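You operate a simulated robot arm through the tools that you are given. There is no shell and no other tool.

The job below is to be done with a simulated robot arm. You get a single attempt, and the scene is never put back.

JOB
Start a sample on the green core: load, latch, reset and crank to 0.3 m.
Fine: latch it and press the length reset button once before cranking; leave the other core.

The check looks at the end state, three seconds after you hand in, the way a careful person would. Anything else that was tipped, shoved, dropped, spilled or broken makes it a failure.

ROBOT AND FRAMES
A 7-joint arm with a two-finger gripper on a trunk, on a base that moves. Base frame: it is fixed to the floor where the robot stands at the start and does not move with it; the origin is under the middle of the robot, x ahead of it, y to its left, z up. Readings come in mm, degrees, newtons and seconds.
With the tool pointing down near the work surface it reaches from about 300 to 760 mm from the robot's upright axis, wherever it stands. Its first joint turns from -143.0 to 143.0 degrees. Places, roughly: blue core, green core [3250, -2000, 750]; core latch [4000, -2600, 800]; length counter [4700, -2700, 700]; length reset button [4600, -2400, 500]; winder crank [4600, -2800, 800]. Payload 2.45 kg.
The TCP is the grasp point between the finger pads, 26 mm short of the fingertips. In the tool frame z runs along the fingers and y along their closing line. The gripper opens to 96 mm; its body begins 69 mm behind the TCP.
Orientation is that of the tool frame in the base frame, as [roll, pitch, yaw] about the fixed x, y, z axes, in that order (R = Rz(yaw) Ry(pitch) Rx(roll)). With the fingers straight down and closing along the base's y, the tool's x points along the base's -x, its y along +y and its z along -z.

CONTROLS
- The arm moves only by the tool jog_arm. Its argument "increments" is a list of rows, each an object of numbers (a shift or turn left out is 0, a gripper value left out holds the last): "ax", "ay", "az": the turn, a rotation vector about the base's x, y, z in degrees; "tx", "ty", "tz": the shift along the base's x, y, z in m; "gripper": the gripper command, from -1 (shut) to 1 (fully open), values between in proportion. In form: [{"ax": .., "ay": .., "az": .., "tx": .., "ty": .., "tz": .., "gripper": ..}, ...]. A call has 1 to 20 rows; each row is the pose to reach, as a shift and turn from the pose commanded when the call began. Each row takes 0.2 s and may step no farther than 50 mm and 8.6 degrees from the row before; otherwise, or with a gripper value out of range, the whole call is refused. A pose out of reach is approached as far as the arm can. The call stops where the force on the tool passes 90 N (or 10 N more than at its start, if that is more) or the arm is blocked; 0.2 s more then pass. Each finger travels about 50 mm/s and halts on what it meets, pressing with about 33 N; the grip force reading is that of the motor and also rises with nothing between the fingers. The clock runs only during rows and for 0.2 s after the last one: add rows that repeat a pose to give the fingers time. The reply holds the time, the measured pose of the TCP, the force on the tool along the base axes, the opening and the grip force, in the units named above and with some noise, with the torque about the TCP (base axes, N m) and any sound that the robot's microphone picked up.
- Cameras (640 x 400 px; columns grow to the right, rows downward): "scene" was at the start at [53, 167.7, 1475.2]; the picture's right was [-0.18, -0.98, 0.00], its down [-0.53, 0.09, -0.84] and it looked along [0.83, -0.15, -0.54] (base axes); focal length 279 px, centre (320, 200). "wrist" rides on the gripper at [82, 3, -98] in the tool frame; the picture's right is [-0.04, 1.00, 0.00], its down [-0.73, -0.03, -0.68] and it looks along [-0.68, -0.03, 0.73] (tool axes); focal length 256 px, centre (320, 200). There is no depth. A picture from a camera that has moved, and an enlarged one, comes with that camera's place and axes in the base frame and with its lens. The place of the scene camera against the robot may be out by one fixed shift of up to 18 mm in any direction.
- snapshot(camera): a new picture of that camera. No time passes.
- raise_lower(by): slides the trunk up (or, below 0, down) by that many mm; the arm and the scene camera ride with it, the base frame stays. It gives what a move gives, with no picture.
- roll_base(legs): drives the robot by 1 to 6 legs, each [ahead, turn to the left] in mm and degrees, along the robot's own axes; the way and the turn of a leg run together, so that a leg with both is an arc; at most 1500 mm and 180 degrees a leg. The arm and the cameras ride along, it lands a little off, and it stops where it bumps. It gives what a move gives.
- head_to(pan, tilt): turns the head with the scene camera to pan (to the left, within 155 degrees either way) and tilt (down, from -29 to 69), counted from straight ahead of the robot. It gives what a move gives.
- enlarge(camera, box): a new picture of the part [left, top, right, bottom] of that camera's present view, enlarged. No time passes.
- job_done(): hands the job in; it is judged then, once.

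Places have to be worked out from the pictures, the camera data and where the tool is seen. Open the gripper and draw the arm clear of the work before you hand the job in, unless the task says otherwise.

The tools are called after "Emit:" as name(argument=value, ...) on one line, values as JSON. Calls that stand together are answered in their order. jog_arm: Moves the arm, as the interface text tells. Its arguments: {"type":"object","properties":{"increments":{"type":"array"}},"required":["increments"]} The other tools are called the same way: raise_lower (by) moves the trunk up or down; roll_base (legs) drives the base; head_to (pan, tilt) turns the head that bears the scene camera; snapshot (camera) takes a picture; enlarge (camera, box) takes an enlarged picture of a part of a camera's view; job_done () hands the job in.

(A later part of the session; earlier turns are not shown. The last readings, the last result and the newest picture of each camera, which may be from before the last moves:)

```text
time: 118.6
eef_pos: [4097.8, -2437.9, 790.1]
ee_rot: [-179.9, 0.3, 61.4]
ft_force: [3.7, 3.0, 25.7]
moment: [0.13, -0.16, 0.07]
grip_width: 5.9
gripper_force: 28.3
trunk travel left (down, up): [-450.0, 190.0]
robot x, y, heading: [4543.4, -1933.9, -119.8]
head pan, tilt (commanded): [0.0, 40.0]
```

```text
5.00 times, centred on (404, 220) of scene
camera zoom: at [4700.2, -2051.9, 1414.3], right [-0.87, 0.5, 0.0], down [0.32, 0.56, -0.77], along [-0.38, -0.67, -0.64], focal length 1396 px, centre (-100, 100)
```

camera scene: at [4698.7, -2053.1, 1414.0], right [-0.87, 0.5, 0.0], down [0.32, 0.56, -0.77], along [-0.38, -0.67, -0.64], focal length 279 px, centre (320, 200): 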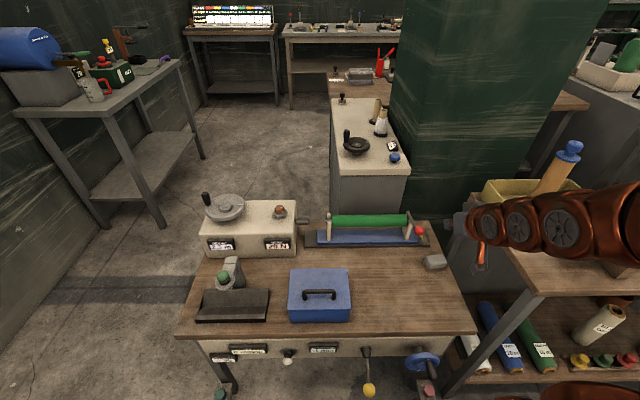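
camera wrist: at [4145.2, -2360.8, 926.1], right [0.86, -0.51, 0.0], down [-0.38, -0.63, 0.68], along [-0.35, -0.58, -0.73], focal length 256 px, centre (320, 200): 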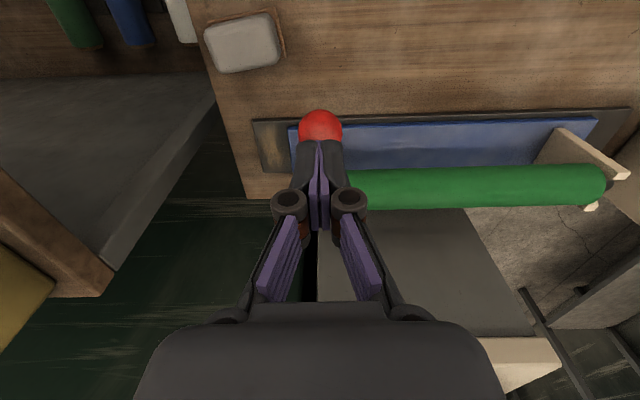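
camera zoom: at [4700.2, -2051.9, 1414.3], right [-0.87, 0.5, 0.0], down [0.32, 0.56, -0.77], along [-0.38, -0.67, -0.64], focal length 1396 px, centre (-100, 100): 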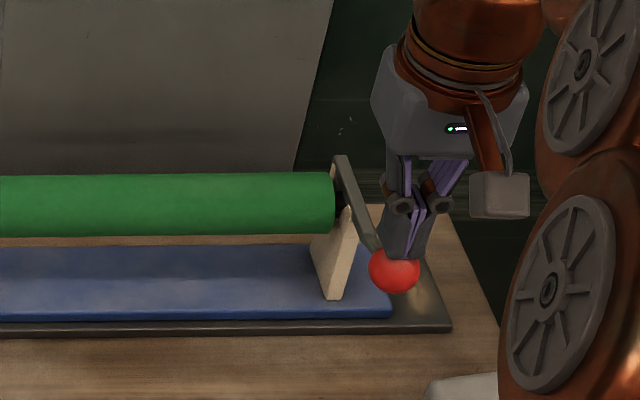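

The ball did move down ~15 mm under the press (25 N). I press a little more to find the firm stop.

Emit:
jog_arm(increments=[{"tz": -0.002}, {"tz": -0.004}, {"tz": -0.004}])

Emit:
enlarge(camera="scene", box=[340, 180, 468, 260])

```text
time: 119.4
eef_pos: [4099.0, -2438.2, 788.5]
ee_rot: [-179.9, 0.4, 61.4]
ft_force: [6.1, 8.6, 63.0]
moment: [0.5, -0.33, 0.14]
grip_width: 6.1
gripper_force: 28.0
trunk travel left (down, up): [-450.0, 190.0]
robot x, y, heading: [4544.2, -1936.8, -119.8]
head pan, tilt (commanded): [0.0, 40.0]
```

```text
5.00 times, centred on (404, 220) of scene
camera zoom: at [4701.6, -2050.3, 1414.5], right [-0.87, 0.5, 0.0], down [0.32, 0.56, -0.77], along [-0.38, -0.67, -0.64], focal length 1396 px, centre (-100, 100)
```

zoom: 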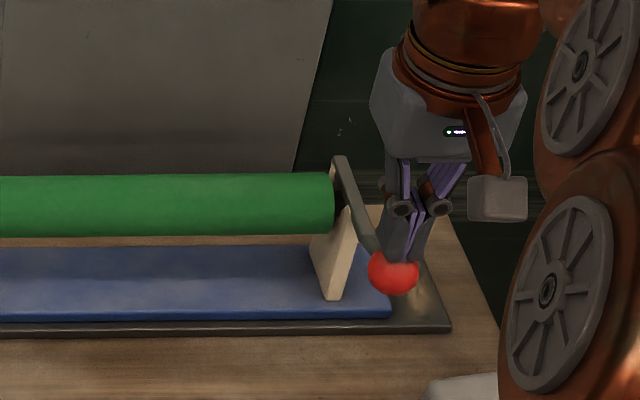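

Firm stop reached (63 N, ~1.5 mm). I lift off and check that the lever stays down.

Emit:
jog_arm(increments=[{"tz": 0.005}, {"tz": 0.02}, {"tz": 0.05}, {"tz": 0.09}, {"tz": 0.13}])

Emit:
enlarge(camera="scene", box=[340, 180, 468, 260])

Emit:
snapshot(camera="wrist")

```text
time: 120.6
eef_pos: [4096.9, -2438.7, 917.1]
ee_rot: [-179.9, -0.1, 61.4]
ft_force: [-0.6, 0.5, -0.4]
moment: [0.0, 0.0, 0.01]
grip_width: 0.3
gripper_force: 28.1
trunk travel left (down, up): [-450.0, 190.0]
robot x, y, heading: [4546.8, -1934.5, -119.7]
head pan, tilt (commanded): [0.0, 40.0]
```

```text
5.00 times, centred on (404, 220) of scene
camera zoom: at [4699.0, -2053.2, 1413.9], right [-0.87, 0.5, 0.0], down [0.32, 0.56, -0.77], along [-0.38, -0.67, -0.64], focal length 1396 px, centre (-100, 100)
```

zoom: 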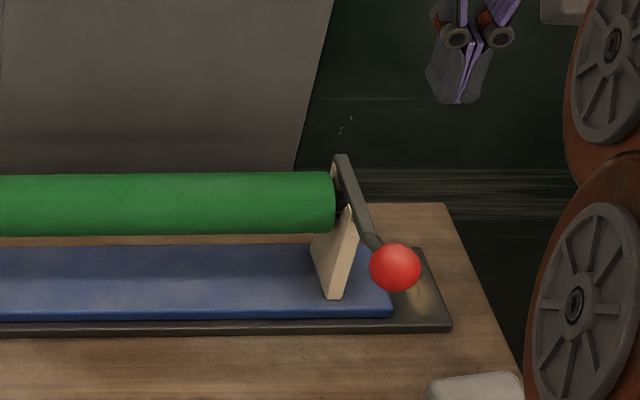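

```text
taken
camera wrist: at [4138.4, -2369.3, 1015.5], right [0.86, -0.51, 0.0], down [-0.38, -0.63, 0.68], along [-0.35, -0.58, -0.73], focal length 256 px, centre (320, 200)
```

wrist: 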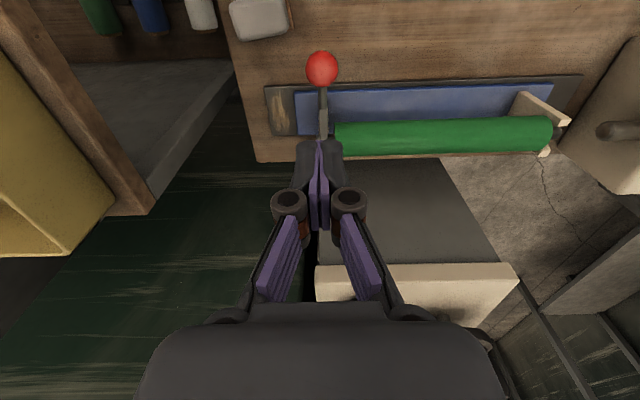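

The lever stays at its stop: latched. Next is the reset button on the front panel; it needs a more distant stance. I lift/retract the arm, back off and shift left along the aisle.

Emit:
jog_arm(increments=[{"tx": 0.015, "ty": 0.028, "tz": 0.03}, {"tx": 0.03, "ty": 0.056, "tz": 0.05}, {"tx": 0.05, "ty": 0.09, "tz": 0.07}, {"tx": 0.07, "ty": 0.13, "tz": 0.08}])

Emit:
roll_base(legs=[[-330, 0], [0, 90], [290, 0], [0, -90]])

Emit:
snapshot(camera="scene")

```text
time: 121.6
eef_pos: [4164.9, -2308.7, 995.4]
ee_rot: [-179.8, 0.1, 61.4]
ft_force: [0.0, -0.5, 0.4]
moment: [0.03, 0.0, 0.01]
grip_width: 0.0
gripper_force: 29.2
trunk travel left (down, up): [-450.0, 190.0]
robot x, y, heading: [4544.6, -1929.9, -119.5]
head pan, tilt (commanded): [0.0, 40.0]
```

```text
time: 133.0
eef_pos: [4594.9, -2182.6, 994.1]
ee_rot: [-179.9, 0.1, 63.5]
ft_force: [-0.3, -0.3, 0.2]
moment: [0.02, 0.01, 0.0]
grip_width: 0.0
gripper_force: 28.6
trunk travel left (down, up): [-450.0, 190.0]
robot x, y, heading: [4959.9, -1794.3, -117.3]
head pan, tilt (commanded): [0.0, 40.0]
```

```text
taken
camera scene: at [5118.6, -1907.4, 1414.0], right [-0.89, 0.46, 0.0], down [0.3, 0.57, -0.77], along [-0.35, -0.68, -0.64], focal length 279 px, centre (320, 200)
```

scene: 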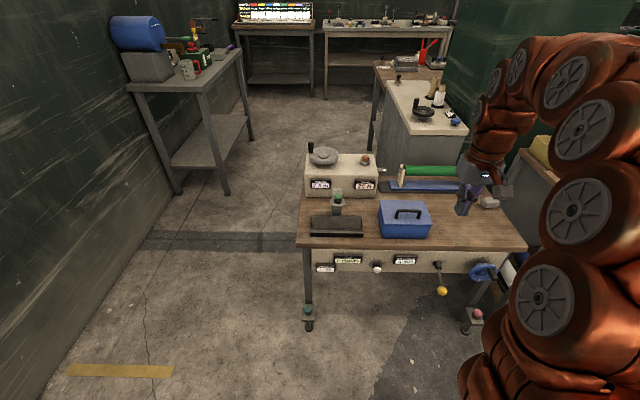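

I enlarge the front panel and the displays from here.

Emit:
enlarge(camera="scene", box=[300, 230, 460, 330])

Emit:
enlarge(camera="scene", box=[340, 245, 420, 295])

Emit:
enlarge(camera="scene", box=[296, 140, 392, 200])

Emit:
enlarge(camera="scene", box=[380, 140, 476, 200])

```text
4.00 times, centred on (380, 280) of scene
camera zoom: at [5118.6, -1907.4, 1414.0], right [-0.89, 0.46, 0.0], down [0.3, 0.57, -0.77], along [-0.35, -0.68, -0.64], focal length 1117 px, centre (80, -120)
```

zoom: 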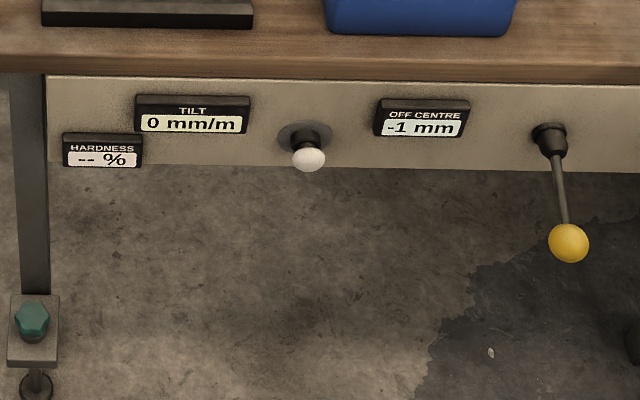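

```text
8.00 times, centred on (380, 270) of scene
camera zoom: at [5118.6, -1907.4, 1414.0], right [-0.89, 0.46, 0.0], down [0.3, 0.57, -0.77], along [-0.35, -0.68, -0.64], focal length 2234 px, centre (-160, -360)
```

zoom: 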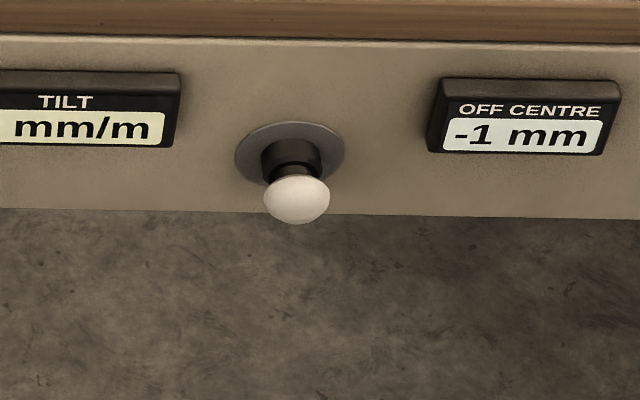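

```text
6.67 times, centred on (344, 170) of scene
camera zoom: at [5118.6, -1907.4, 1414.0], right [-0.89, 0.46, 0.0], down [0.3, 0.57, -0.77], along [-0.35, -0.68, -0.64], focal length 1862 px, centre (160, 400)
```

zoom: 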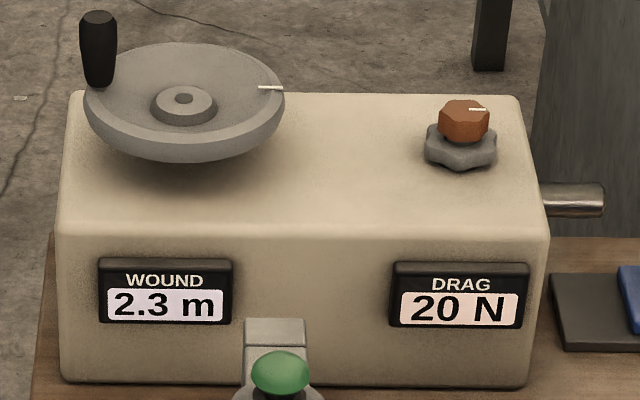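

```text
6.67 times, centred on (428, 170) of scene
camera zoom: at [5118.6, -1907.4, 1414.0], right [-0.89, 0.46, 0.0], down [0.3, 0.57, -0.77], along [-0.35, -0.68, -0.64], focal length 1862 px, centre (-400, 400)
```

zoom: 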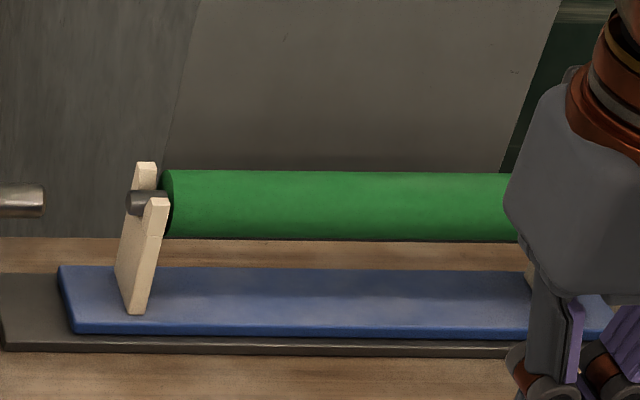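

Displays are readable (TILT 0, OFF CENTRE -1 mm). The white reset button sits ≈(4622,-2387,514), about 685 mm ahead of me. I lower the trunk and tilt the tool to horizontal.

Emit:
raise_lower(by=-280)

Emit:
jog_arm(increments=[{"ax": -7.2, "ay": 3.9}, {"ax": -14.4, "ay": 7.9}, {"ax": -21.6, "ay": 11.8}, {"ax": -28.8, "ay": 15.7}, {"ax": -36, "ay": 19.6}, {"ax": -43.2, "ay": 23.6}, {"ax": -50.4, "ay": 27.5}, {"ax": -57.6, "ay": 31.4}, {"ax": -64.8, "ay": 35.3}, {"ax": -70.2, "ay": 38.3}, {"ax": -70.2, "ay": 38.3}])

Emit:
snapshot(camera="scene")

Emit:
snapshot(camera="wrist")

```text
time: 135.8
eef_pos: [4593.4, -2183.3, 716.4]
ee_rot: [-179.8, 0.1, 63.6]
ft_force: [1.1, -1.0, 0.8]
moment: [0.01, 0.02, 0.04]
grip_width: 0.1
gripper_force: 28.4
trunk travel left (down, up): [-170.0, 470.0]
robot x, y, heading: [4958.2, -1791.1, -117.5]
head pan, tilt (commanded): [0.0, 40.0]
```

```text
time: 138.2
eef_pos: [4531.1, -2194.8, 785.4]
ee_rot: [-173.0, 77.4, 69.5]
ft_force: [0.8, -0.7, 0.5]
moment: [0.05, 0.03, -0.13]
grip_width: 0.0
gripper_force: 28.1
out of reach, approached as far as the arm can: row 8, 9, 10, 11
trunk travel left (down, up): [-170.0, 470.0]
robot x, y, heading: [4957.7, -1795.1, -117.4]
head pan, tilt (commanded): [0.0, 40.0]
```

```text
taken
camera scene: at [5119.1, -1907.7, 1133.9], right [-0.89, 0.46, 0.0], down [0.3, 0.57, -0.77], along [-0.35, -0.68, -0.64], focal length 279 px, centre (320, 200)
```

scene: 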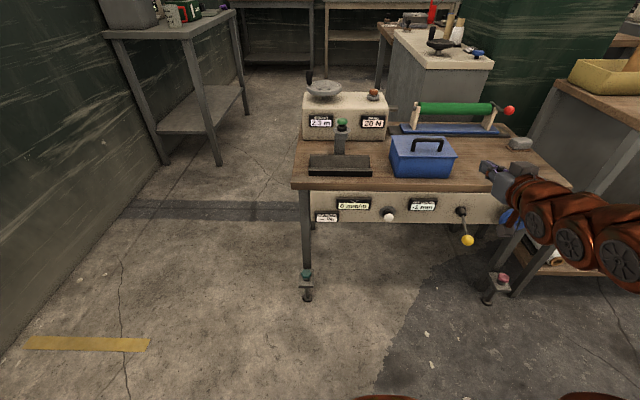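

```text
taken
camera wrist: at [4584.2, -2094.6, 727.0], right [0.88, -0.47, 0.01], down [0.23, 0.45, 0.86], along [-0.41, -0.76, 0.5], focal length 256 px, centre (320, 200)
```

wrist: 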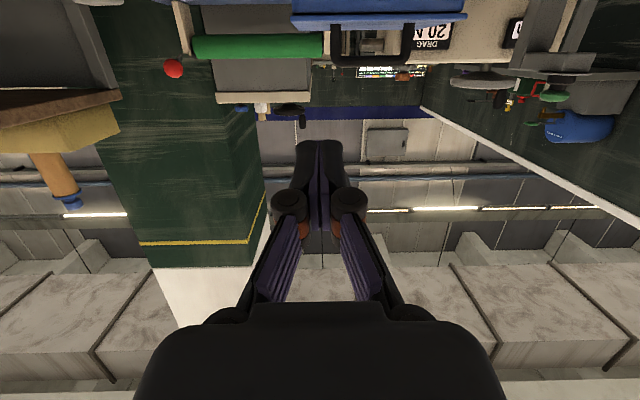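

The horizontal tool isn't quite reachable there (tilt stopped ≈77°, pointing well along the button's axis). I move it lower and outward in front of the button, still well clear of the panel.

Emit:
jog_arm(increments=[{"tx": 0.02, "tz": -0.04}, {"tx": 0.04, "tz": -0.08}, {"tx": 0.06, "ty": -0.01, "tz": -0.12}, {"tx": 0.0766, "ty": -0.03, "tz": -0.16}, {"tx": 0.0766, "ty": -0.06, "tz": -0.19}, {"tx": 0.0766, "ty": -0.085, "tz": -0.202}, {"tx": 0.0766, "ty": -0.085, "tz": -0.202}])

Emit:
snapshot(camera="scene")

Emit:
snapshot(camera="wrist")

```text
time: 139.8
eef_pos: [4539.1, -2285.7, 610.9]
ee_rot: [-173.7, 77.1, 69.4]
ft_force: [0.4, 0.2, 0.2]
moment: [-0.01, -0.02, -0.02]
grip_width: 0.1
gripper_force: 28.6
out of reach, approached as far as the arm can: row 1, 2, 3, 4, 5, 6, 7
trunk travel left (down, up): [-170.0, 470.0]
robot x, y, heading: [4958.5, -1791.0, -117.4]
head pan, tilt (commanded): [0.0, 40.0]
```

```text
taken
camera scene: at [5118.6, -1907.4, 1134.0], right [-0.89, 0.46, 0.0], down [0.3, 0.57, -0.77], along [-0.35, -0.68, -0.64], focal length 279 px, centre (320, 200)
```

scene: 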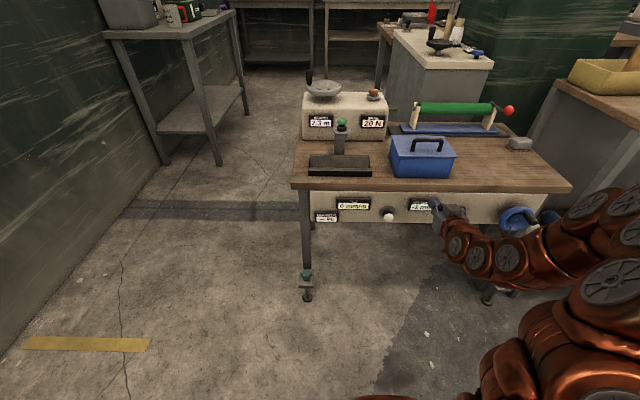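

```text
taken
camera wrist: at [4591.3, -2185.7, 553.5], right [0.89, -0.46, 0.01], down [0.22, 0.45, 0.87], along [-0.4, -0.77, 0.5], focal length 256 px, centre (320, 200)
```

wrist: 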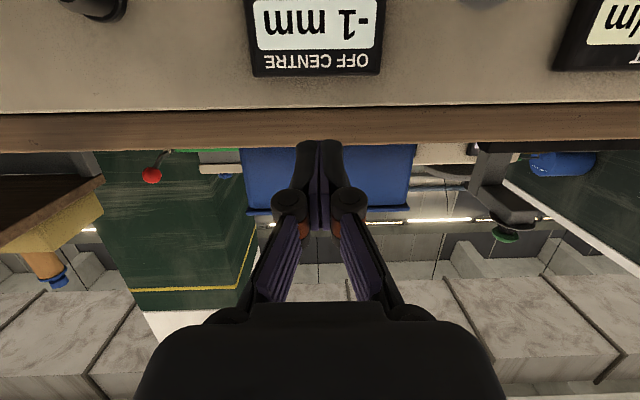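

The arm can't hold that flat an attitude here. I lower the trunk further and tilt back to ~45°, which still lets the fingertips push the button.

Emit:
jog_arm(increments=[{"ax": 6.2, "ay": -3.4}, {"ax": 12.3, "ay": -6.7}, {"ax": 18.4, "ay": -10.1}, {"ax": 24.6, "ay": -13.4}, {"ax": 30.7, "ay": -16.8}, {"ax": 30.7, "ay": -16.8}])

Emit:
snapshot(camera="scene")

Emit:
snapshot(camera="wrist")

```text
time: 141.2
eef_pos: [4541.0, -2283.6, 608.1]
ee_rot: [-179.1, 42.3, 63.6]
ft_force: [-0.4, 0.2, -0.5]
moment: [-0.02, 0.01, -0.02]
grip_width: 0.0
gripper_force: 28.9
trunk travel left (down, up): [-170.0, 470.0]
robot x, y, heading: [4960.8, -1794.1, -117.6]
head pan, tilt (commanded): [0.0, 40.0]
```

```text
taken
camera scene: at [5118.6, -1907.4, 1134.0], right [-0.89, 0.46, 0.0], down [0.3, 0.57, -0.77], along [-0.35, -0.68, -0.64], focal length 279 px, centre (320, 200)
```

scene: 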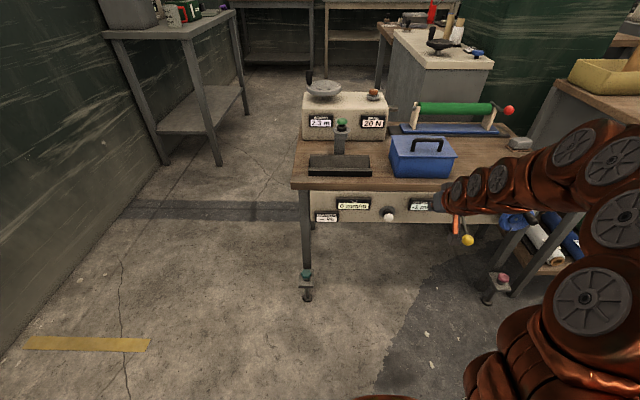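

```text
taken
camera wrist: at [4600.1, -2174.2, 626.3], right [0.88, -0.48, 0.02], down [-0.06, -0.07, 1.0], along [-0.47, -0.88, -0.09], focal length 256 px, centre (320, 200)
```

wrist: 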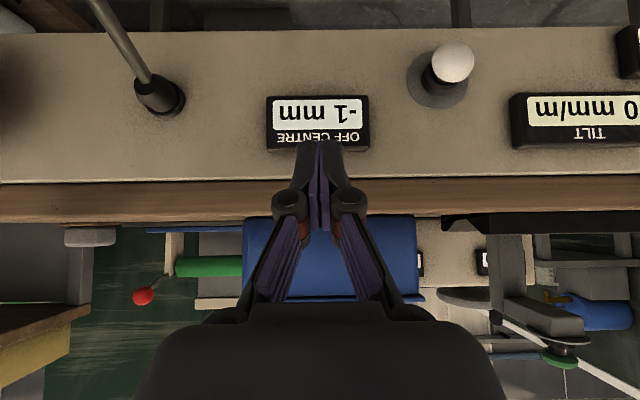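

The pose is now exact (tilt 42°), and the wrist camera sees the white button. I zoom the scene camera at this trunk height to triangulate the button.

Emit:
enlarge(camera="scene", box=[340, 190, 420, 240])

Emit:
enlarge(camera="wrist", box=[390, 30, 518, 110])

```text
8.00 times, centred on (380, 215) of scene
camera zoom: at [5118.6, -1907.4, 1134.0], right [-0.89, 0.46, 0.0], down [0.3, 0.57, -0.77], along [-0.35, -0.68, -0.64], focal length 2234 px, centre (-160, 80)
```

zoom: 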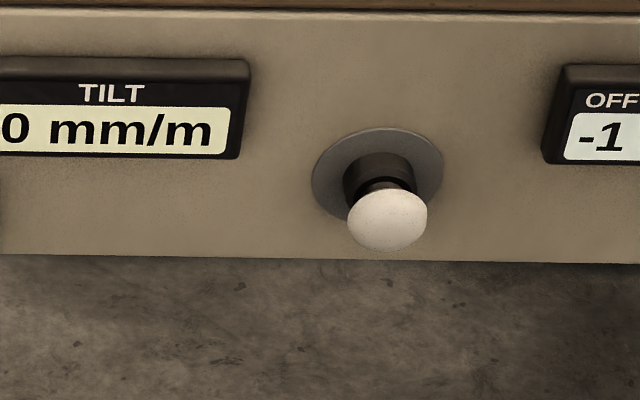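

```text
5.00 times, centred on (454, 70) of wrist
camera zoom: at [4600.1, -2174.2, 626.3], right [0.88, -0.48, 0.02], down [-0.06, -0.07, 1.0], along [-0.47, -0.88, -0.09], focal length 1280 px, centre (-350, 850)
```

zoom: 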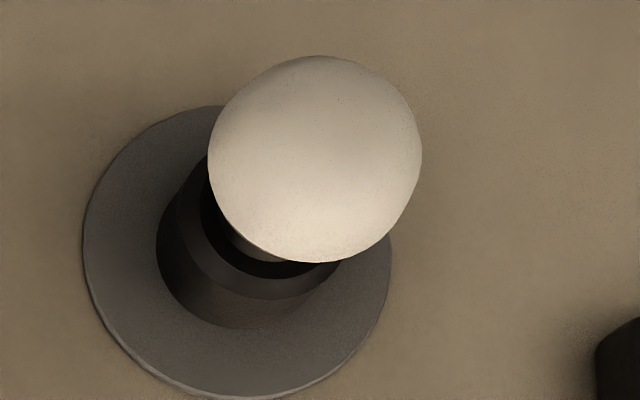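

Scene and wrist differ by ~12 mm along the bench (scene camera's fixed shift); the wrist gives the button at ≈(4604,-2387,506). I move the closed fingertips to ~40 mm in front of it.

Emit:
jog_arm(increments=[{"tx": 0.03, "ty": -0.005, "tz": -0.025}, {"tx": 0.06, "ty": -0.01, "tz": -0.055}, {"tx": 0.0894, "ty": -0.025, "tz": -0.0829}, {"tx": 0.0894, "ty": -0.0521, "tz": -0.0829}, {"tx": 0.0894, "ty": -0.0521, "tz": -0.0829}])

Emit:
snapshot(camera="wrist")

Emit:
enlarge(camera="scene", box=[330, 180, 458, 260])

```text
time: 142.4
eef_pos: [4628.9, -2337.5, 526.8]
ee_rot: [-179.3, 42.3, 63.8]
ft_force: [-0.9, -0.5, -0.4]
moment: [-0.02, -0.01, 0.03]
grip_width: 0.0
gripper_force: 28.6
trunk travel left (down, up): [-170.0, 470.0]
robot x, y, heading: [4955.3, -1791.1, -117.5]
head pan, tilt (commanded): [0.0, 40.0]
```

```text
taken
camera wrist: at [4688.7, -2227.0, 544.0], right [0.88, -0.48, 0.02], down [-0.06, -0.07, 1.0], along [-0.47, -0.88, -0.09], focal length 256 px, centre (320, 200)
```

wrist: 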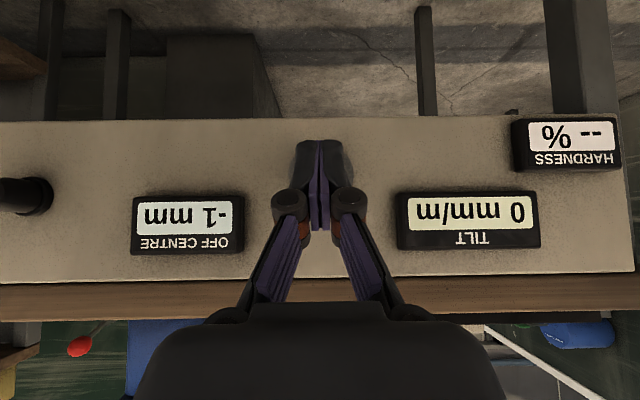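

```text
5.00 times, centred on (394, 220) of scene
camera zoom: at [5118.6, -1907.4, 1134.0], right [-0.89, 0.46, 0.0], down [0.3, 0.57, -0.77], along [-0.35, -0.68, -0.64], focal length 1396 px, centre (-50, 100)
```

zoom: 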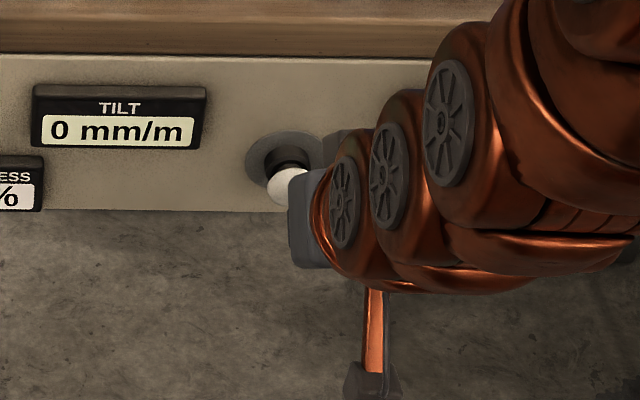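

The fingertips are lined up with the button within a few mm. I advance toward the panel in steps, watching for contact.

Emit:
jog_arm(increments=[{"tx": -0.005, "ty": -0.009}, {"tx": -0.01, "ty": -0.0175, "tz": 0.001}, {"tx": -0.013, "ty": -0.024, "tz": 0.002}, {"tx": -0.013, "ty": -0.024, "tz": 0.002}])

Emit:
snapshot(camera="wrist")

Emit:
enlarge(camera="scene", box=[330, 180, 458, 260])

```text
time: 143.4
eef_pos: [4616.9, -2361.4, 530.2]
ee_rot: [-179.2, 42.4, 63.8]
ft_force: [-0.4, -0.4, -0.9]
moment: [0.01, 0.02, -0.01]
grip_width: 0.1
gripper_force: 28.8
trunk travel left (down, up): [-170.0, 470.0]
robot x, y, heading: [4959.5, -1794.6, -117.2]
head pan, tilt (commanded): [0.0, 40.0]
```

```text
taken
camera wrist: at [4676.4, -2250.5, 545.9], right [0.88, -0.48, 0.02], down [-0.06, -0.07, 1.0], along [-0.47, -0.88, -0.08], focal length 256 px, centre (320, 200)
```

wrist: 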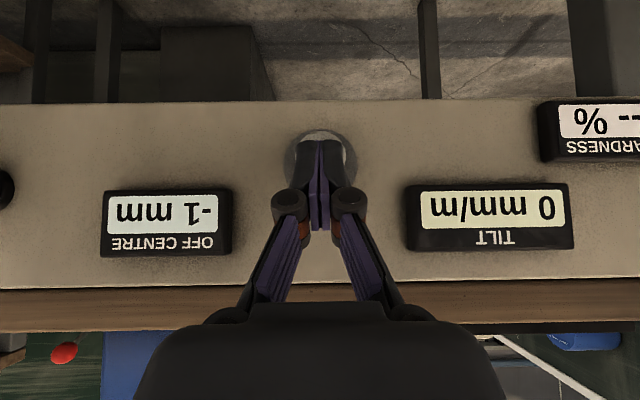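

```text
5.00 times, centred on (394, 220) of scene
camera zoom: at [5118.6, -1907.4, 1134.0], right [-0.89, 0.46, 0.0], down [0.3, 0.57, -0.77], along [-0.35, -0.68, -0.64], focal length 1396 px, centre (-50, 100)
```

zoom: 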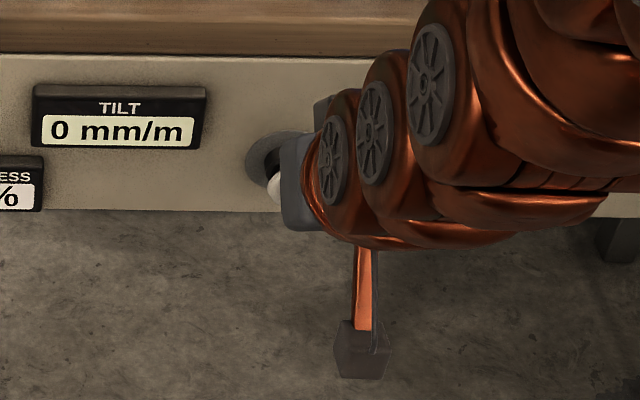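

The button is centred laterally behind the fingertips, its lower part peeking out below them. I lower 8 mm and push forward in small steps until force builds.

Emit:
jog_arm(increments=[{"tz": -0.008}, {"tx": -0.0024, "ty": -0.0044, "tz": -0.008}, {"tx": -0.0048, "ty": -0.0088, "tz": -0.008}])

Emit:
jog_arm(increments=[{"tx": -0.0015, "ty": -0.0026}, {"tx": -0.003, "ty": -0.0053}])

Emit:
snapshot(camera="wrist")

Emit:
enlarge(camera="scene", box=[290, 70, 386, 130])

```text
time: 144.2
eef_pos: [4614.1, -2367.9, 519.7]
ee_rot: [-179.3, 42.0, 63.6]
ft_force: [18.3, 33.7, 7.1]
moment: [0.2, -0.09, -0.01]
grip_width: 6.0
gripper_force: 28.4
trunk travel left (down, up): [-170.0, 470.0]
robot x, y, heading: [4958.3, -1793.8, -117.6]
head pan, tilt (commanded): [0.0, 40.0]
heard: click
```

```text
time: 144.8
eef_pos: [4611.3, -2371.9, 520.5]
ee_rot: [-179.2, 42.1, 63.7]
ft_force: [43.7, 73.9, 21.3]
moment: [0.3, -0.23, 0.1]
grip_width: 6.3
gripper_force: 28.6
trunk travel left (down, up): [-170.0, 470.0]
robot x, y, heading: [4960.3, -1791.7, -117.5]
head pan, tilt (commanded): [0.0, 40.0]
```

```text
taken
camera wrist: at [4670.8, -2260.9, 537.5], right [0.88, -0.48, 0.02], down [-0.06, -0.07, 1.0], along [-0.47, -0.88, -0.09], focal length 256 px, centre (320, 200)
```

wrist: 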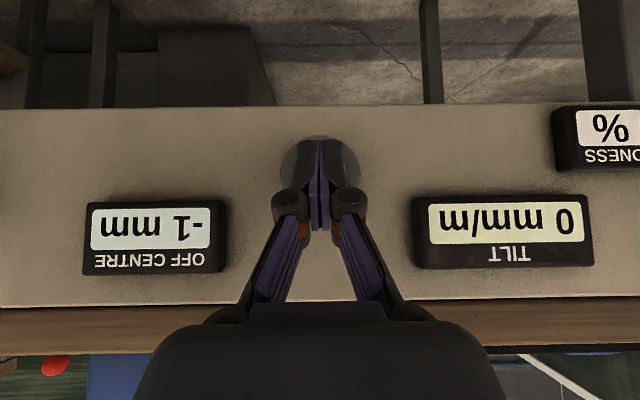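

```text
6.67 times, centred on (338, 100) of scene
camera zoom: at [5120.3, -1904.5, 1134.3], right [-0.89, 0.46, 0.0], down [0.3, 0.57, -0.77], along [-0.35, -0.68, -0.64], focal length 1862 px, centre (200, 867)
```

zoom: 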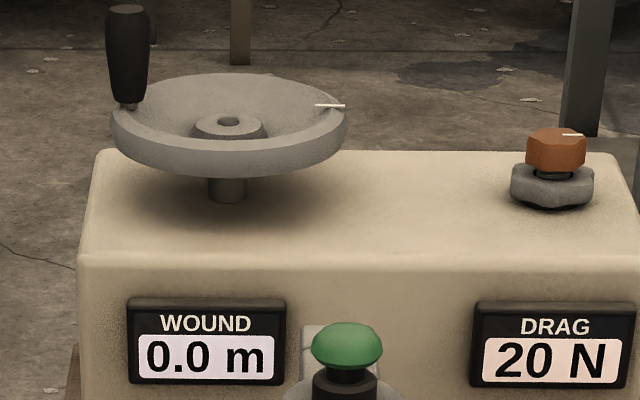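

A single click was heard and the counter reads 0.0 m. I back away from the button straight out.

Emit:
jog_arm(increments=[{"tx": 0.006, "ty": 0.011}, {"tx": 0.02, "ty": 0.036}, {"tx": 0.04, "ty": 0.072}, {"tx": 0.06, "ty": 0.11}, {"tx": 0.06, "ty": 0.11, "tz": 0.05}, {"tx": 0.06, "ty": 0.11, "tz": 0.1}, {"tx": 0.06, "ty": 0.11, "tz": 0.15}])

Emit:
enlarge(camera="scene", box=[290, 70, 386, 130])

Emit:
snapshot(camera="scene")

```text
time: 146.4
eef_pos: [4668.5, -2266.5, 670.0]
ee_rot: [-179.2, 42.3, 63.8]
ft_force: [-0.5, -0.5, 0.2]
moment: [0.03, 0.04, 0.01]
grip_width: 0.1
gripper_force: 28.2
out of reach, approached as far as the arm can: row 4
trunk travel left (down, up): [-170.0, 470.0]
robot x, y, heading: [4960.0, -1793.3, -117.6]
head pan, tilt (commanded): [0.0, 40.0]
```

```text
6.67 times, centred on (338, 100) of scene
camera zoom: at [5118.6, -1907.4, 1134.0], right [-0.89, 0.46, 0.0], down [0.3, 0.57, -0.77], along [-0.35, -0.68, -0.64], focal length 1862 px, centre (200, 867)
```

zoom: 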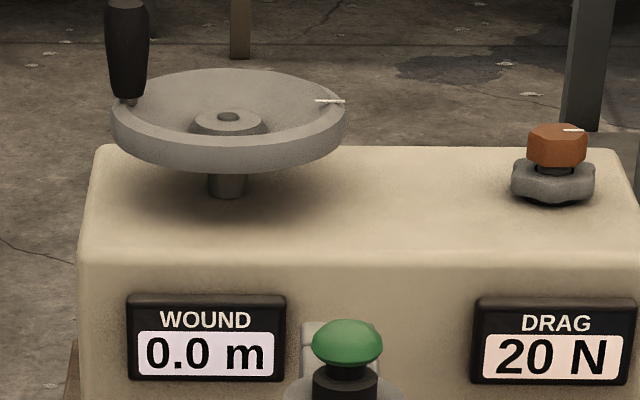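

```text
taken
camera scene: at [5118.6, -1907.4, 1134.0], right [-0.89, 0.46, 0.0], down [0.3, 0.57, -0.77], along [-0.35, -0.68, -0.64], focal length 279 px, centre (320, 200)
```

scene: 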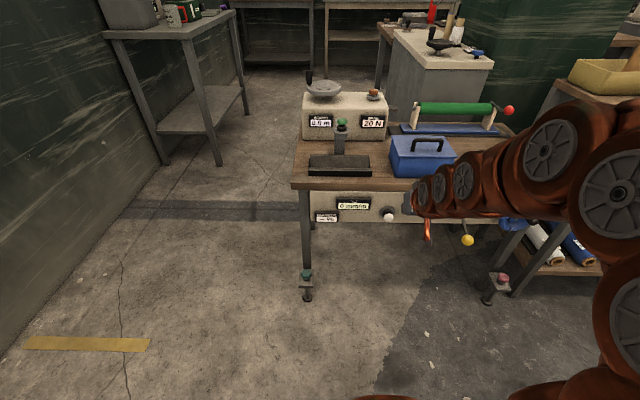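

Counter is at 0.0 m. Now the crank: wheel radius ≈60 mm with a vertical handle post on its +a side. I raise the trunk, bring the tool upright and closer in, then drive to stand in front of the crank.

Emit:
raise_lower(by=400)

Emit:
jog_arm(increments=[{"ax": 6.2, "ay": -3.2, "tx": 0.005, "ty": 0.01}, {"ax": 12.4, "ay": -6.4, "tx": 0.01, "ty": 0.02}, {"ax": 18.6, "ay": -9.6, "tx": 0.015, "ty": 0.03}, {"ax": 24.8, "ay": -12.8, "tx": 0.02, "ty": 0.04}, {"ax": 31, "ay": -16, "tx": 0.025, "ty": 0.05}, {"ax": 37.3, "ay": -19.2, "tx": 0.03, "ty": 0.06}, {"ax": 37.3, "ay": -19.2, "tx": 0.03, "ty": 0.06}])

Emit:
roll_base(legs=[[0, 23.5], [395, 0], [0, -26]])

Emit:
snapshot(camera="scene")

Emit:
snapshot(camera="wrist")

```text
time: 150.2
eef_pos: [4669.9, -2268.1, 1071.0]
ee_rot: [-179.3, 42.2, 63.8]
ft_force: [0.4, 0.5, 0.1]
moment: [-0.01, 0.01, -0.01]
grip_width: 0.0
gripper_force: 28.7
trunk travel left (down, up): [-570.0, 70.0]
robot x, y, heading: [4957.3, -1796.4, -117.4]
head pan, tilt (commanded): [0.0, 40.0]
```

```text
time: 151.8
eef_pos: [4696.9, -2209.5, 1070.4]
ee_rot: [-179.9, 0.3, 63.5]
ft_force: [-0.8, 0.2, -0.2]
moment: [-0.05, -0.01, -0.01]
grip_width: 0.0
gripper_force: 28.3
trunk travel left (down, up): [-570.0, 70.0]
robot x, y, heading: [4959.6, -1794.4, -117.5]
head pan, tilt (commanded): [0.0, 40.0]
```

```text
time: 156.8
eef_pos: [4661.8, -2588.5, 1071.2]
ee_rot: [-179.9, 0.4, 62.1]
ft_force: [0.3, 0.2, 0.2]
moment: [-0.02, 0.01, -0.01]
grip_width: 0.0
gripper_force: 28.4
trunk travel left (down, up): [-570.0, 70.0]
robot x, y, heading: [4931.5, -2179.6, -119.2]
head pan, tilt (commanded): [0.0, 40.0]
```

```text
taken
camera scene: at [5090.9, -2297.6, 1534.0], right [-0.87, 0.49, 0.0], down [0.31, 0.56, -0.77], along [-0.37, -0.67, -0.64], focal length 279 px, centre (320, 200)
```

scene: 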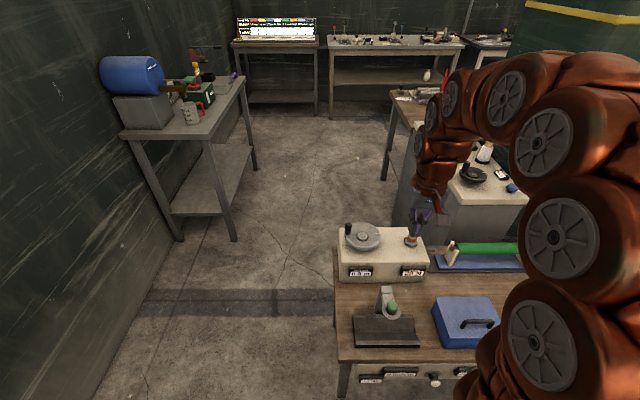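

```text
taken
camera wrist: at [4702.9, -2517.8, 1168.3], right [0.86, -0.5, 0.0], down [-0.37, -0.63, 0.68], along [-0.35, -0.59, -0.73], focal length 256 px, centre (320, 200)
```

wrist: 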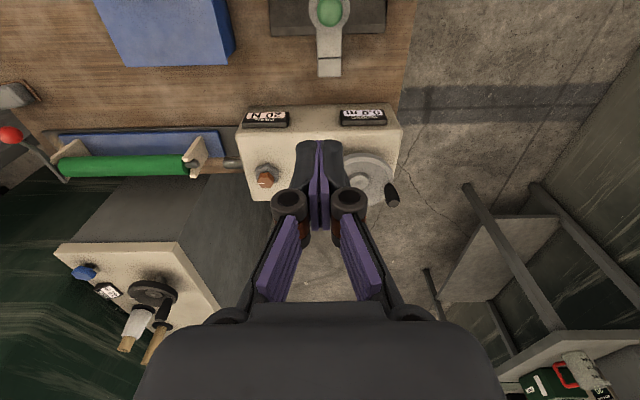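

Now standing in front of the crank. I zoom both cameras on the wheel and handle.

Emit:
enlarge(camera="wrist", box=[320, 130, 432, 200])

Emit:
enlarge(camera="wrist", box=[330, 140, 410, 215])

Emit:
enlarge(camera="scene", box=[320, 210, 448, 290])

```text
5.71 times, centred on (376, 165) of wrist
camera zoom: at [4702.9, -2517.8, 1168.3], right [0.86, -0.5, 0.0], down [-0.37, -0.63, 0.68], along [-0.35, -0.59, -0.73], focal length 1463 px, centre (0, 400)
```

zoom: 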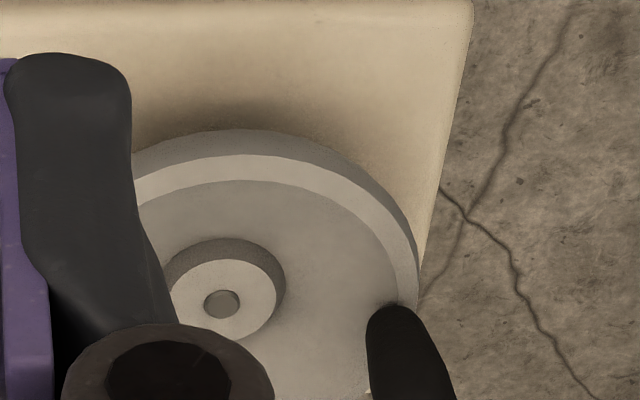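

```text
5.33 times, centred on (370, 178) of wrist
camera zoom: at [4702.9, -2517.8, 1168.3], right [0.86, -0.5, 0.0], down [-0.37, -0.63, 0.68], along [-0.35, -0.59, -0.73], focal length 1365 px, centre (53, 320)
```

zoom: 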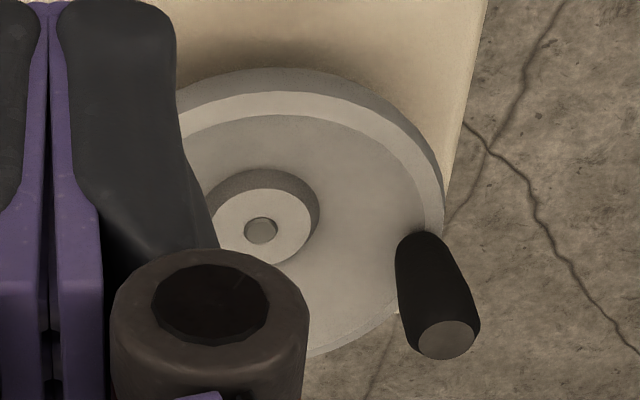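

```text
5.00 times, centred on (384, 250) of scene
camera zoom: at [5090.9, -2297.6, 1534.0], right [-0.87, 0.49, 0.0], down [0.31, 0.56, -0.77], along [-0.37, -0.67, -0.64], focal length 1396 px, centre (0, -50)
```

zoom: 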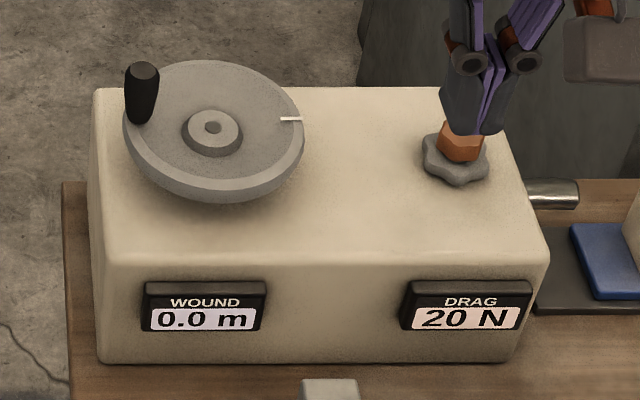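

Consistent estimates (after removing the scene camera's ~15 mm shift): hub ≈(4614,-2810), handle post ≈(4660,-2836), top z≈860, turning radius ≈52 mm. I lower the trunk a bit, open the fingers part-way and go above the handle.

Emit:
raise_lower(by=-70)

Emit:
jog_arm(increments=[{"ty": -0.04, "gripper": 0.25}, {"ty": -0.085, "gripper": 0.25}, {"ty": -0.13, "tz": -0.01, "gripper": 0.25}, {"ty": -0.175, "tz": -0.025, "gripper": 0.25}, {"tx": -0.001, "ty": -0.215, "tz": -0.04, "gripper": 0.25}, {"tx": -0.002, "ty": -0.2475, "tz": -0.06, "gripper": 0.25}, {"tx": -0.002, "ty": -0.2475, "tz": -0.08, "gripper": 0.25}])

Emit:
snapshot(camera="wrist")

Emit:
enlarge(camera="scene", box=[320, 180, 448, 260])

```text
time: 157.9
eef_pos: [4662.9, -2587.4, 1000.4]
ee_rot: [-180.0, 0.5, 61.9]
ft_force: [0.2, 0.2, 0.5]
moment: [-0.02, -0.01, 0.0]
grip_width: 0.0
gripper_force: 28.2
trunk travel left (down, up): [-500.0, 140.0]
robot x, y, heading: [4932.2, -2183.5, -119.4]
head pan, tilt (commanded): [0.0, 40.0]
```

```text
time: 159.5
eef_pos: [4660.1, -2836.2, 922.4]
ee_rot: [-179.9, 0.4, 62.1]
ft_force: [-0.1, 0.5, 0.3]
moment: [0.01, 0.01, 0.02]
grip_width: 60.0
gripper_force: 0.1
trunk travel left (down, up): [-500.0, 140.0]
robot x, y, heading: [4935.3, -2176.9, -119.2]
head pan, tilt (commanded): [0.0, 40.0]
```

```text
taken
camera wrist: at [4700.9, -2765.1, 1019.9], right [0.86, -0.5, 0.0], down [-0.37, -0.63, 0.68], along [-0.35, -0.59, -0.73], focal length 256 px, centre (320, 200)
```

wrist: 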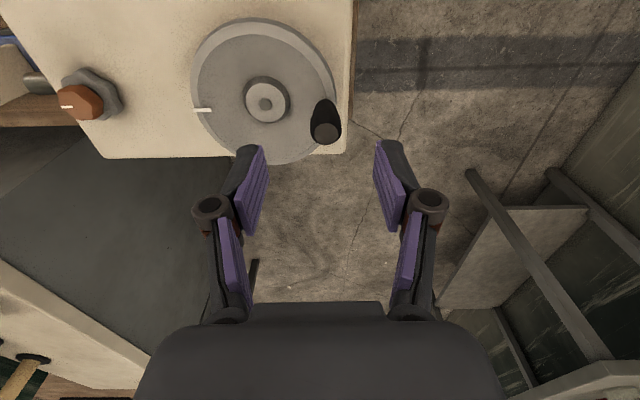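

```text
5.00 times, centred on (384, 220) of scene
camera zoom: at [5090.9, -2297.6, 1464.0], right [-0.87, 0.49, 0.0], down [0.31, 0.56, -0.77], along [-0.37, -0.67, -0.64], focal length 1396 px, centre (0, 100)
```

zoom: 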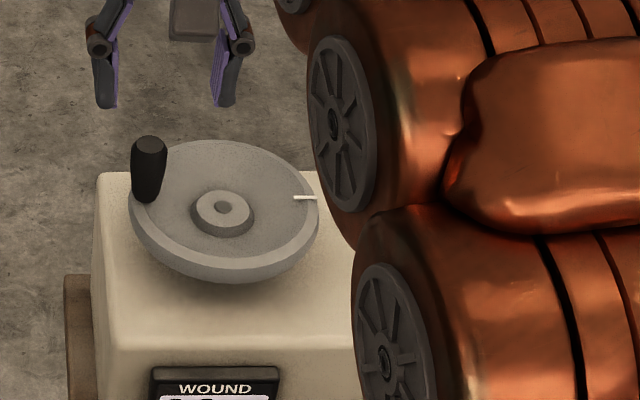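

Two wrist views triangulate: hub ≈(4611.5,-2819,794), handle ≈(4658,-2847) with top z≈849, radius ≈54 mm. I shift over the handle, tilt 15° forward for reach margin, and lower around it.

Emit:
jog_arm(increments=[{"ax": -6.5, "ay": 3.6, "tx": -0.001, "ty": -0.005}, {"ax": -13.1, "ay": 7.3, "tx": -0.0021, "ty": -0.0108}, {"ax": -13.1, "ay": 7.3, "tx": -0.0021, "ty": -0.0108, "tz": -0.03}, {"ax": -13.1, "ay": 7.3, "tx": -0.0021, "ty": -0.0108, "tz": -0.045}, {"ax": -13.1, "ay": 7.3, "tx": -0.0021, "ty": -0.0108, "tz": -0.045}])

Emit:
snapshot(camera="wrist")

Emit:
enlarge(camera="scene", box=[320, 180, 448, 260])

```text
time: 160.7
eef_pos: [4658.1, -2845.3, 877.2]
ee_rot: [-179.6, 15.4, 62.1]
ft_force: [-0.5, -1.2, -0.6]
moment: [0.02, 0.02, -0.01]
grip_width: 59.9
gripper_force: 0.0
trunk travel left (down, up): [-500.0, 140.0]
robot x, y, heading: [4933.6, -2179.2, -119.0]
head pan, tilt (commanded): [0.0, 40.0]
```

```text
taken
camera wrist: at [4710.2, -2755.8, 950.2], right [0.86, -0.5, 0.0], down [-0.27, -0.45, 0.85], along [-0.43, -0.73, -0.53], focal length 256 px, centre (320, 200)
```

wrist: 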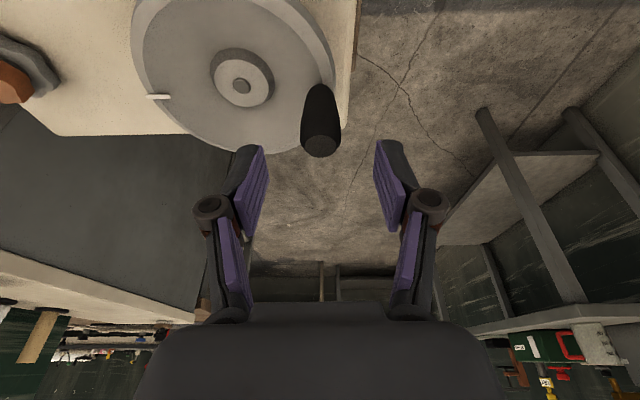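

```text
5.00 times, centred on (384, 220) of scene
camera zoom: at [5090.9, -2297.6, 1464.0], right [-0.87, 0.49, 0.0], down [0.31, 0.56, -0.77], along [-0.37, -0.67, -0.64], focal length 1396 px, centre (0, 100)
```

zoom: 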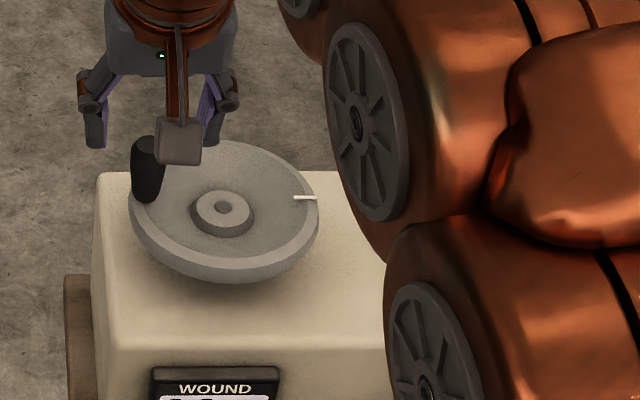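

The handle lies exactly between the fingers. I lower to z≈838 so that the pads surround it, and check.

Emit:
jog_arm(increments=[{"tz": -0.015}, {"tz": -0.03}, {"tz": -0.039}, {"tz": -0.039}])

Emit:
snapshot(camera="wrist")

Emit:
enlarge(camera="scene", box=[320, 180, 448, 260])

```text
time: 161.7
eef_pos: [4656.9, -2846.3, 836.6]
ee_rot: [-179.5, 15.5, 62.1]
ft_force: [0.0, 0.5, 0.1]
moment: [-0.01, -0.01, -0.03]
grip_width: 60.2
gripper_force: 0.0
trunk travel left (down, up): [-500.0, 140.0]
robot x, y, heading: [4931.8, -2177.8, -119.1]
head pan, tilt (commanded): [0.0, 40.0]
```

```text
taken
camera wrist: at [4708.8, -2755.9, 910.0], right [0.86, -0.5, 0.0], down [-0.27, -0.45, 0.85], along [-0.43, -0.73, -0.53], focal length 256 px, centre (320, 200)
```

wrist: 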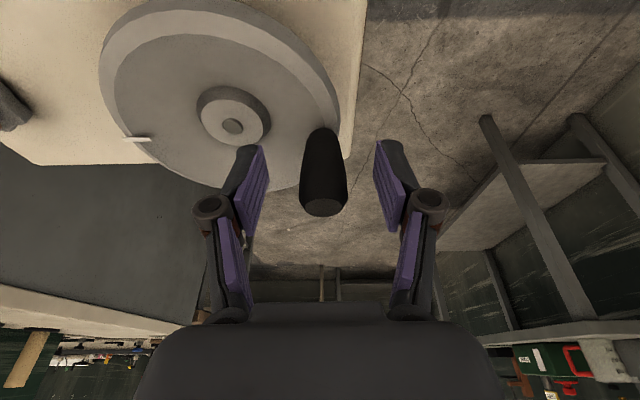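

```text
5.00 times, centred on (384, 220) of scene
camera zoom: at [5090.9, -2297.6, 1464.0], right [-0.87, 0.49, 0.0], down [0.31, 0.56, -0.77], along [-0.37, -0.67, -0.64], focal length 1396 px, centre (0, 100)
```

zoom: 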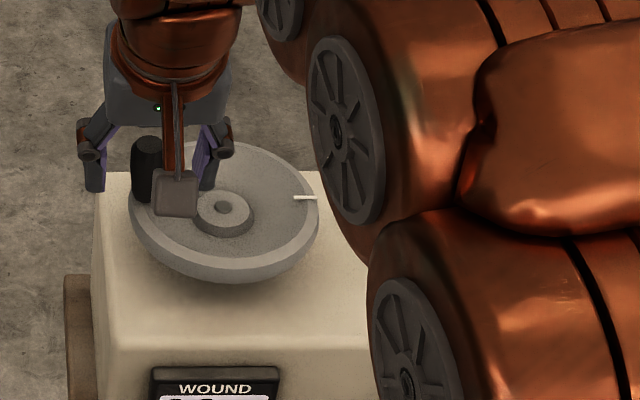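

The handle is between the pads with the tips above the rim. I close on it.

Emit:
jog_arm(increments=[{"gripper": -1}, {"gripper": -1}, {"gripper": -1}, {"gripper": -1}, {"gripper": -1}])

Emit:
snapshot(camera="wrist")

Emit:
enlarge(camera="scene", box=[310, 200, 438, 280])

```text
time: 162.9
eef_pos: [4658.8, -2846.9, 838.0]
ee_rot: [-179.6, 15.4, 62.1]
ft_force: [11.7, -6.0, -0.1]
moment: [-0.52, -1.01, 0.05]
grip_width: 22.3
gripper_force: 45.2
trunk travel left (down, up): [-500.0, 140.0]
robot x, y, heading: [4933.1, -2182.3, -119.4]
head pan, tilt (commanded): [0.0, 40.0]
```

```text
taken
camera wrist: at [4710.1, -2756.7, 910.2], right [0.86, -0.5, 0.0], down [-0.27, -0.45, 0.85], along [-0.43, -0.73, -0.53], focal length 256 px, centre (320, 200)
```

wrist: 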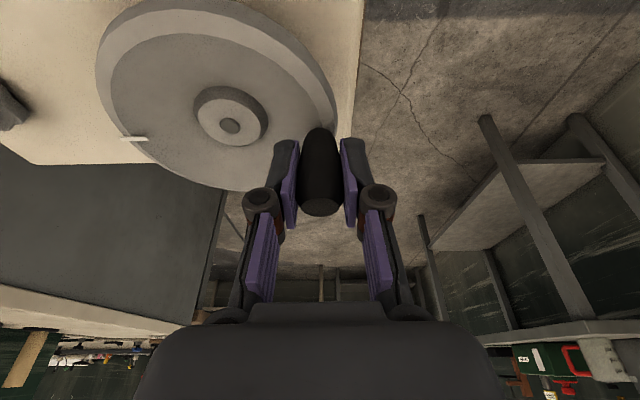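

```text
5.00 times, centred on (374, 240) of scene
camera zoom: at [5091.6, -2297.9, 1463.9], right [-0.87, 0.49, 0.0], down [0.31, 0.56, -0.77], along [-0.37, -0.67, -0.64], focal length 1396 px, centre (50, 0)
```

zoom: 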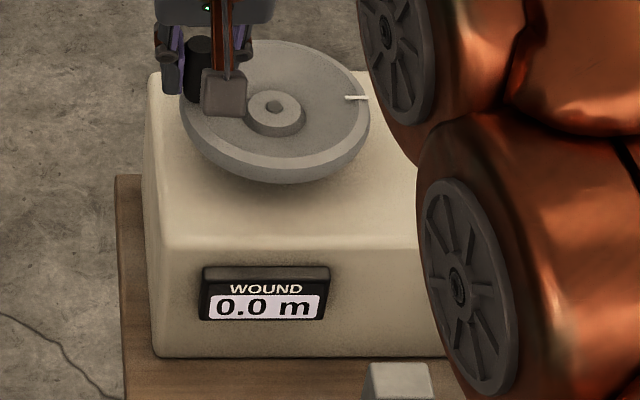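

Handle gripped (22 mm). I try a first 30° clockwise (from above) and look at the counter and forces.

Emit:
jog_arm(increments=[{"tx": -0.0056, "ty": -0.0078}, {"tx": -0.0124, "ty": -0.0145}, {"tx": -0.0203, "ty": -0.0199}])

Emit:
enlarge(camera="scene", box=[310, 200, 438, 280])

Emit:
snapshot(camera="wrist")

```text
time: 163.7
eef_pos: [4638.0, -2867.3, 837.8]
ee_rot: [-179.6, 15.5, 62.0]
ft_force: [8.7, -14.0, -1.7]
moment: [-0.44, -1.17, 0.01]
grip_width: 22.0
gripper_force: 45.4
trunk travel left (down, up): [-500.0, 140.0]
robot x, y, heading: [4935.0, -2181.4, -118.9]
head pan, tilt (commanded): [0.0, 40.0]
```

```text
5.00 times, centred on (374, 240) of scene
camera zoom: at [5091.4, -2298.7, 1463.9], right [-0.87, 0.49, 0.0], down [0.31, 0.56, -0.77], along [-0.37, -0.67, -0.64], focal length 1396 px, centre (50, 0)
```

zoom: 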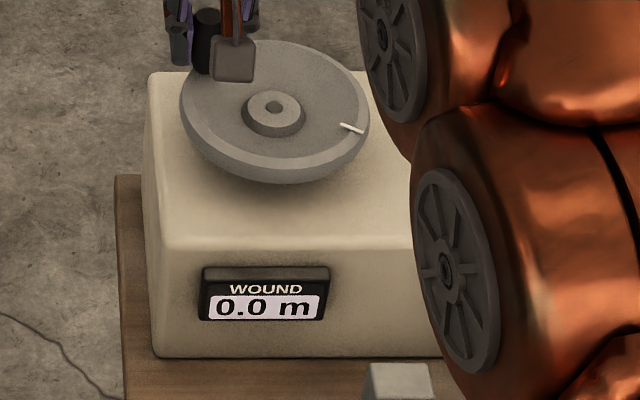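

```text
taken
camera wrist: at [4689.3, -2777.7, 910.1], right [0.86, -0.5, 0.0], down [-0.27, -0.45, 0.85], along [-0.43, -0.73, -0.53], focal length 256 px, centre (320, 200)
```

wrist: 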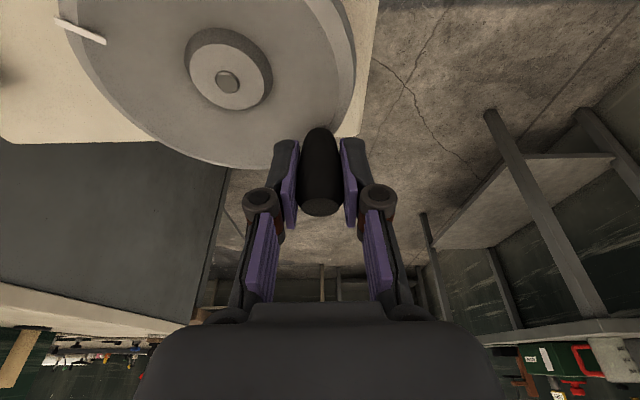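

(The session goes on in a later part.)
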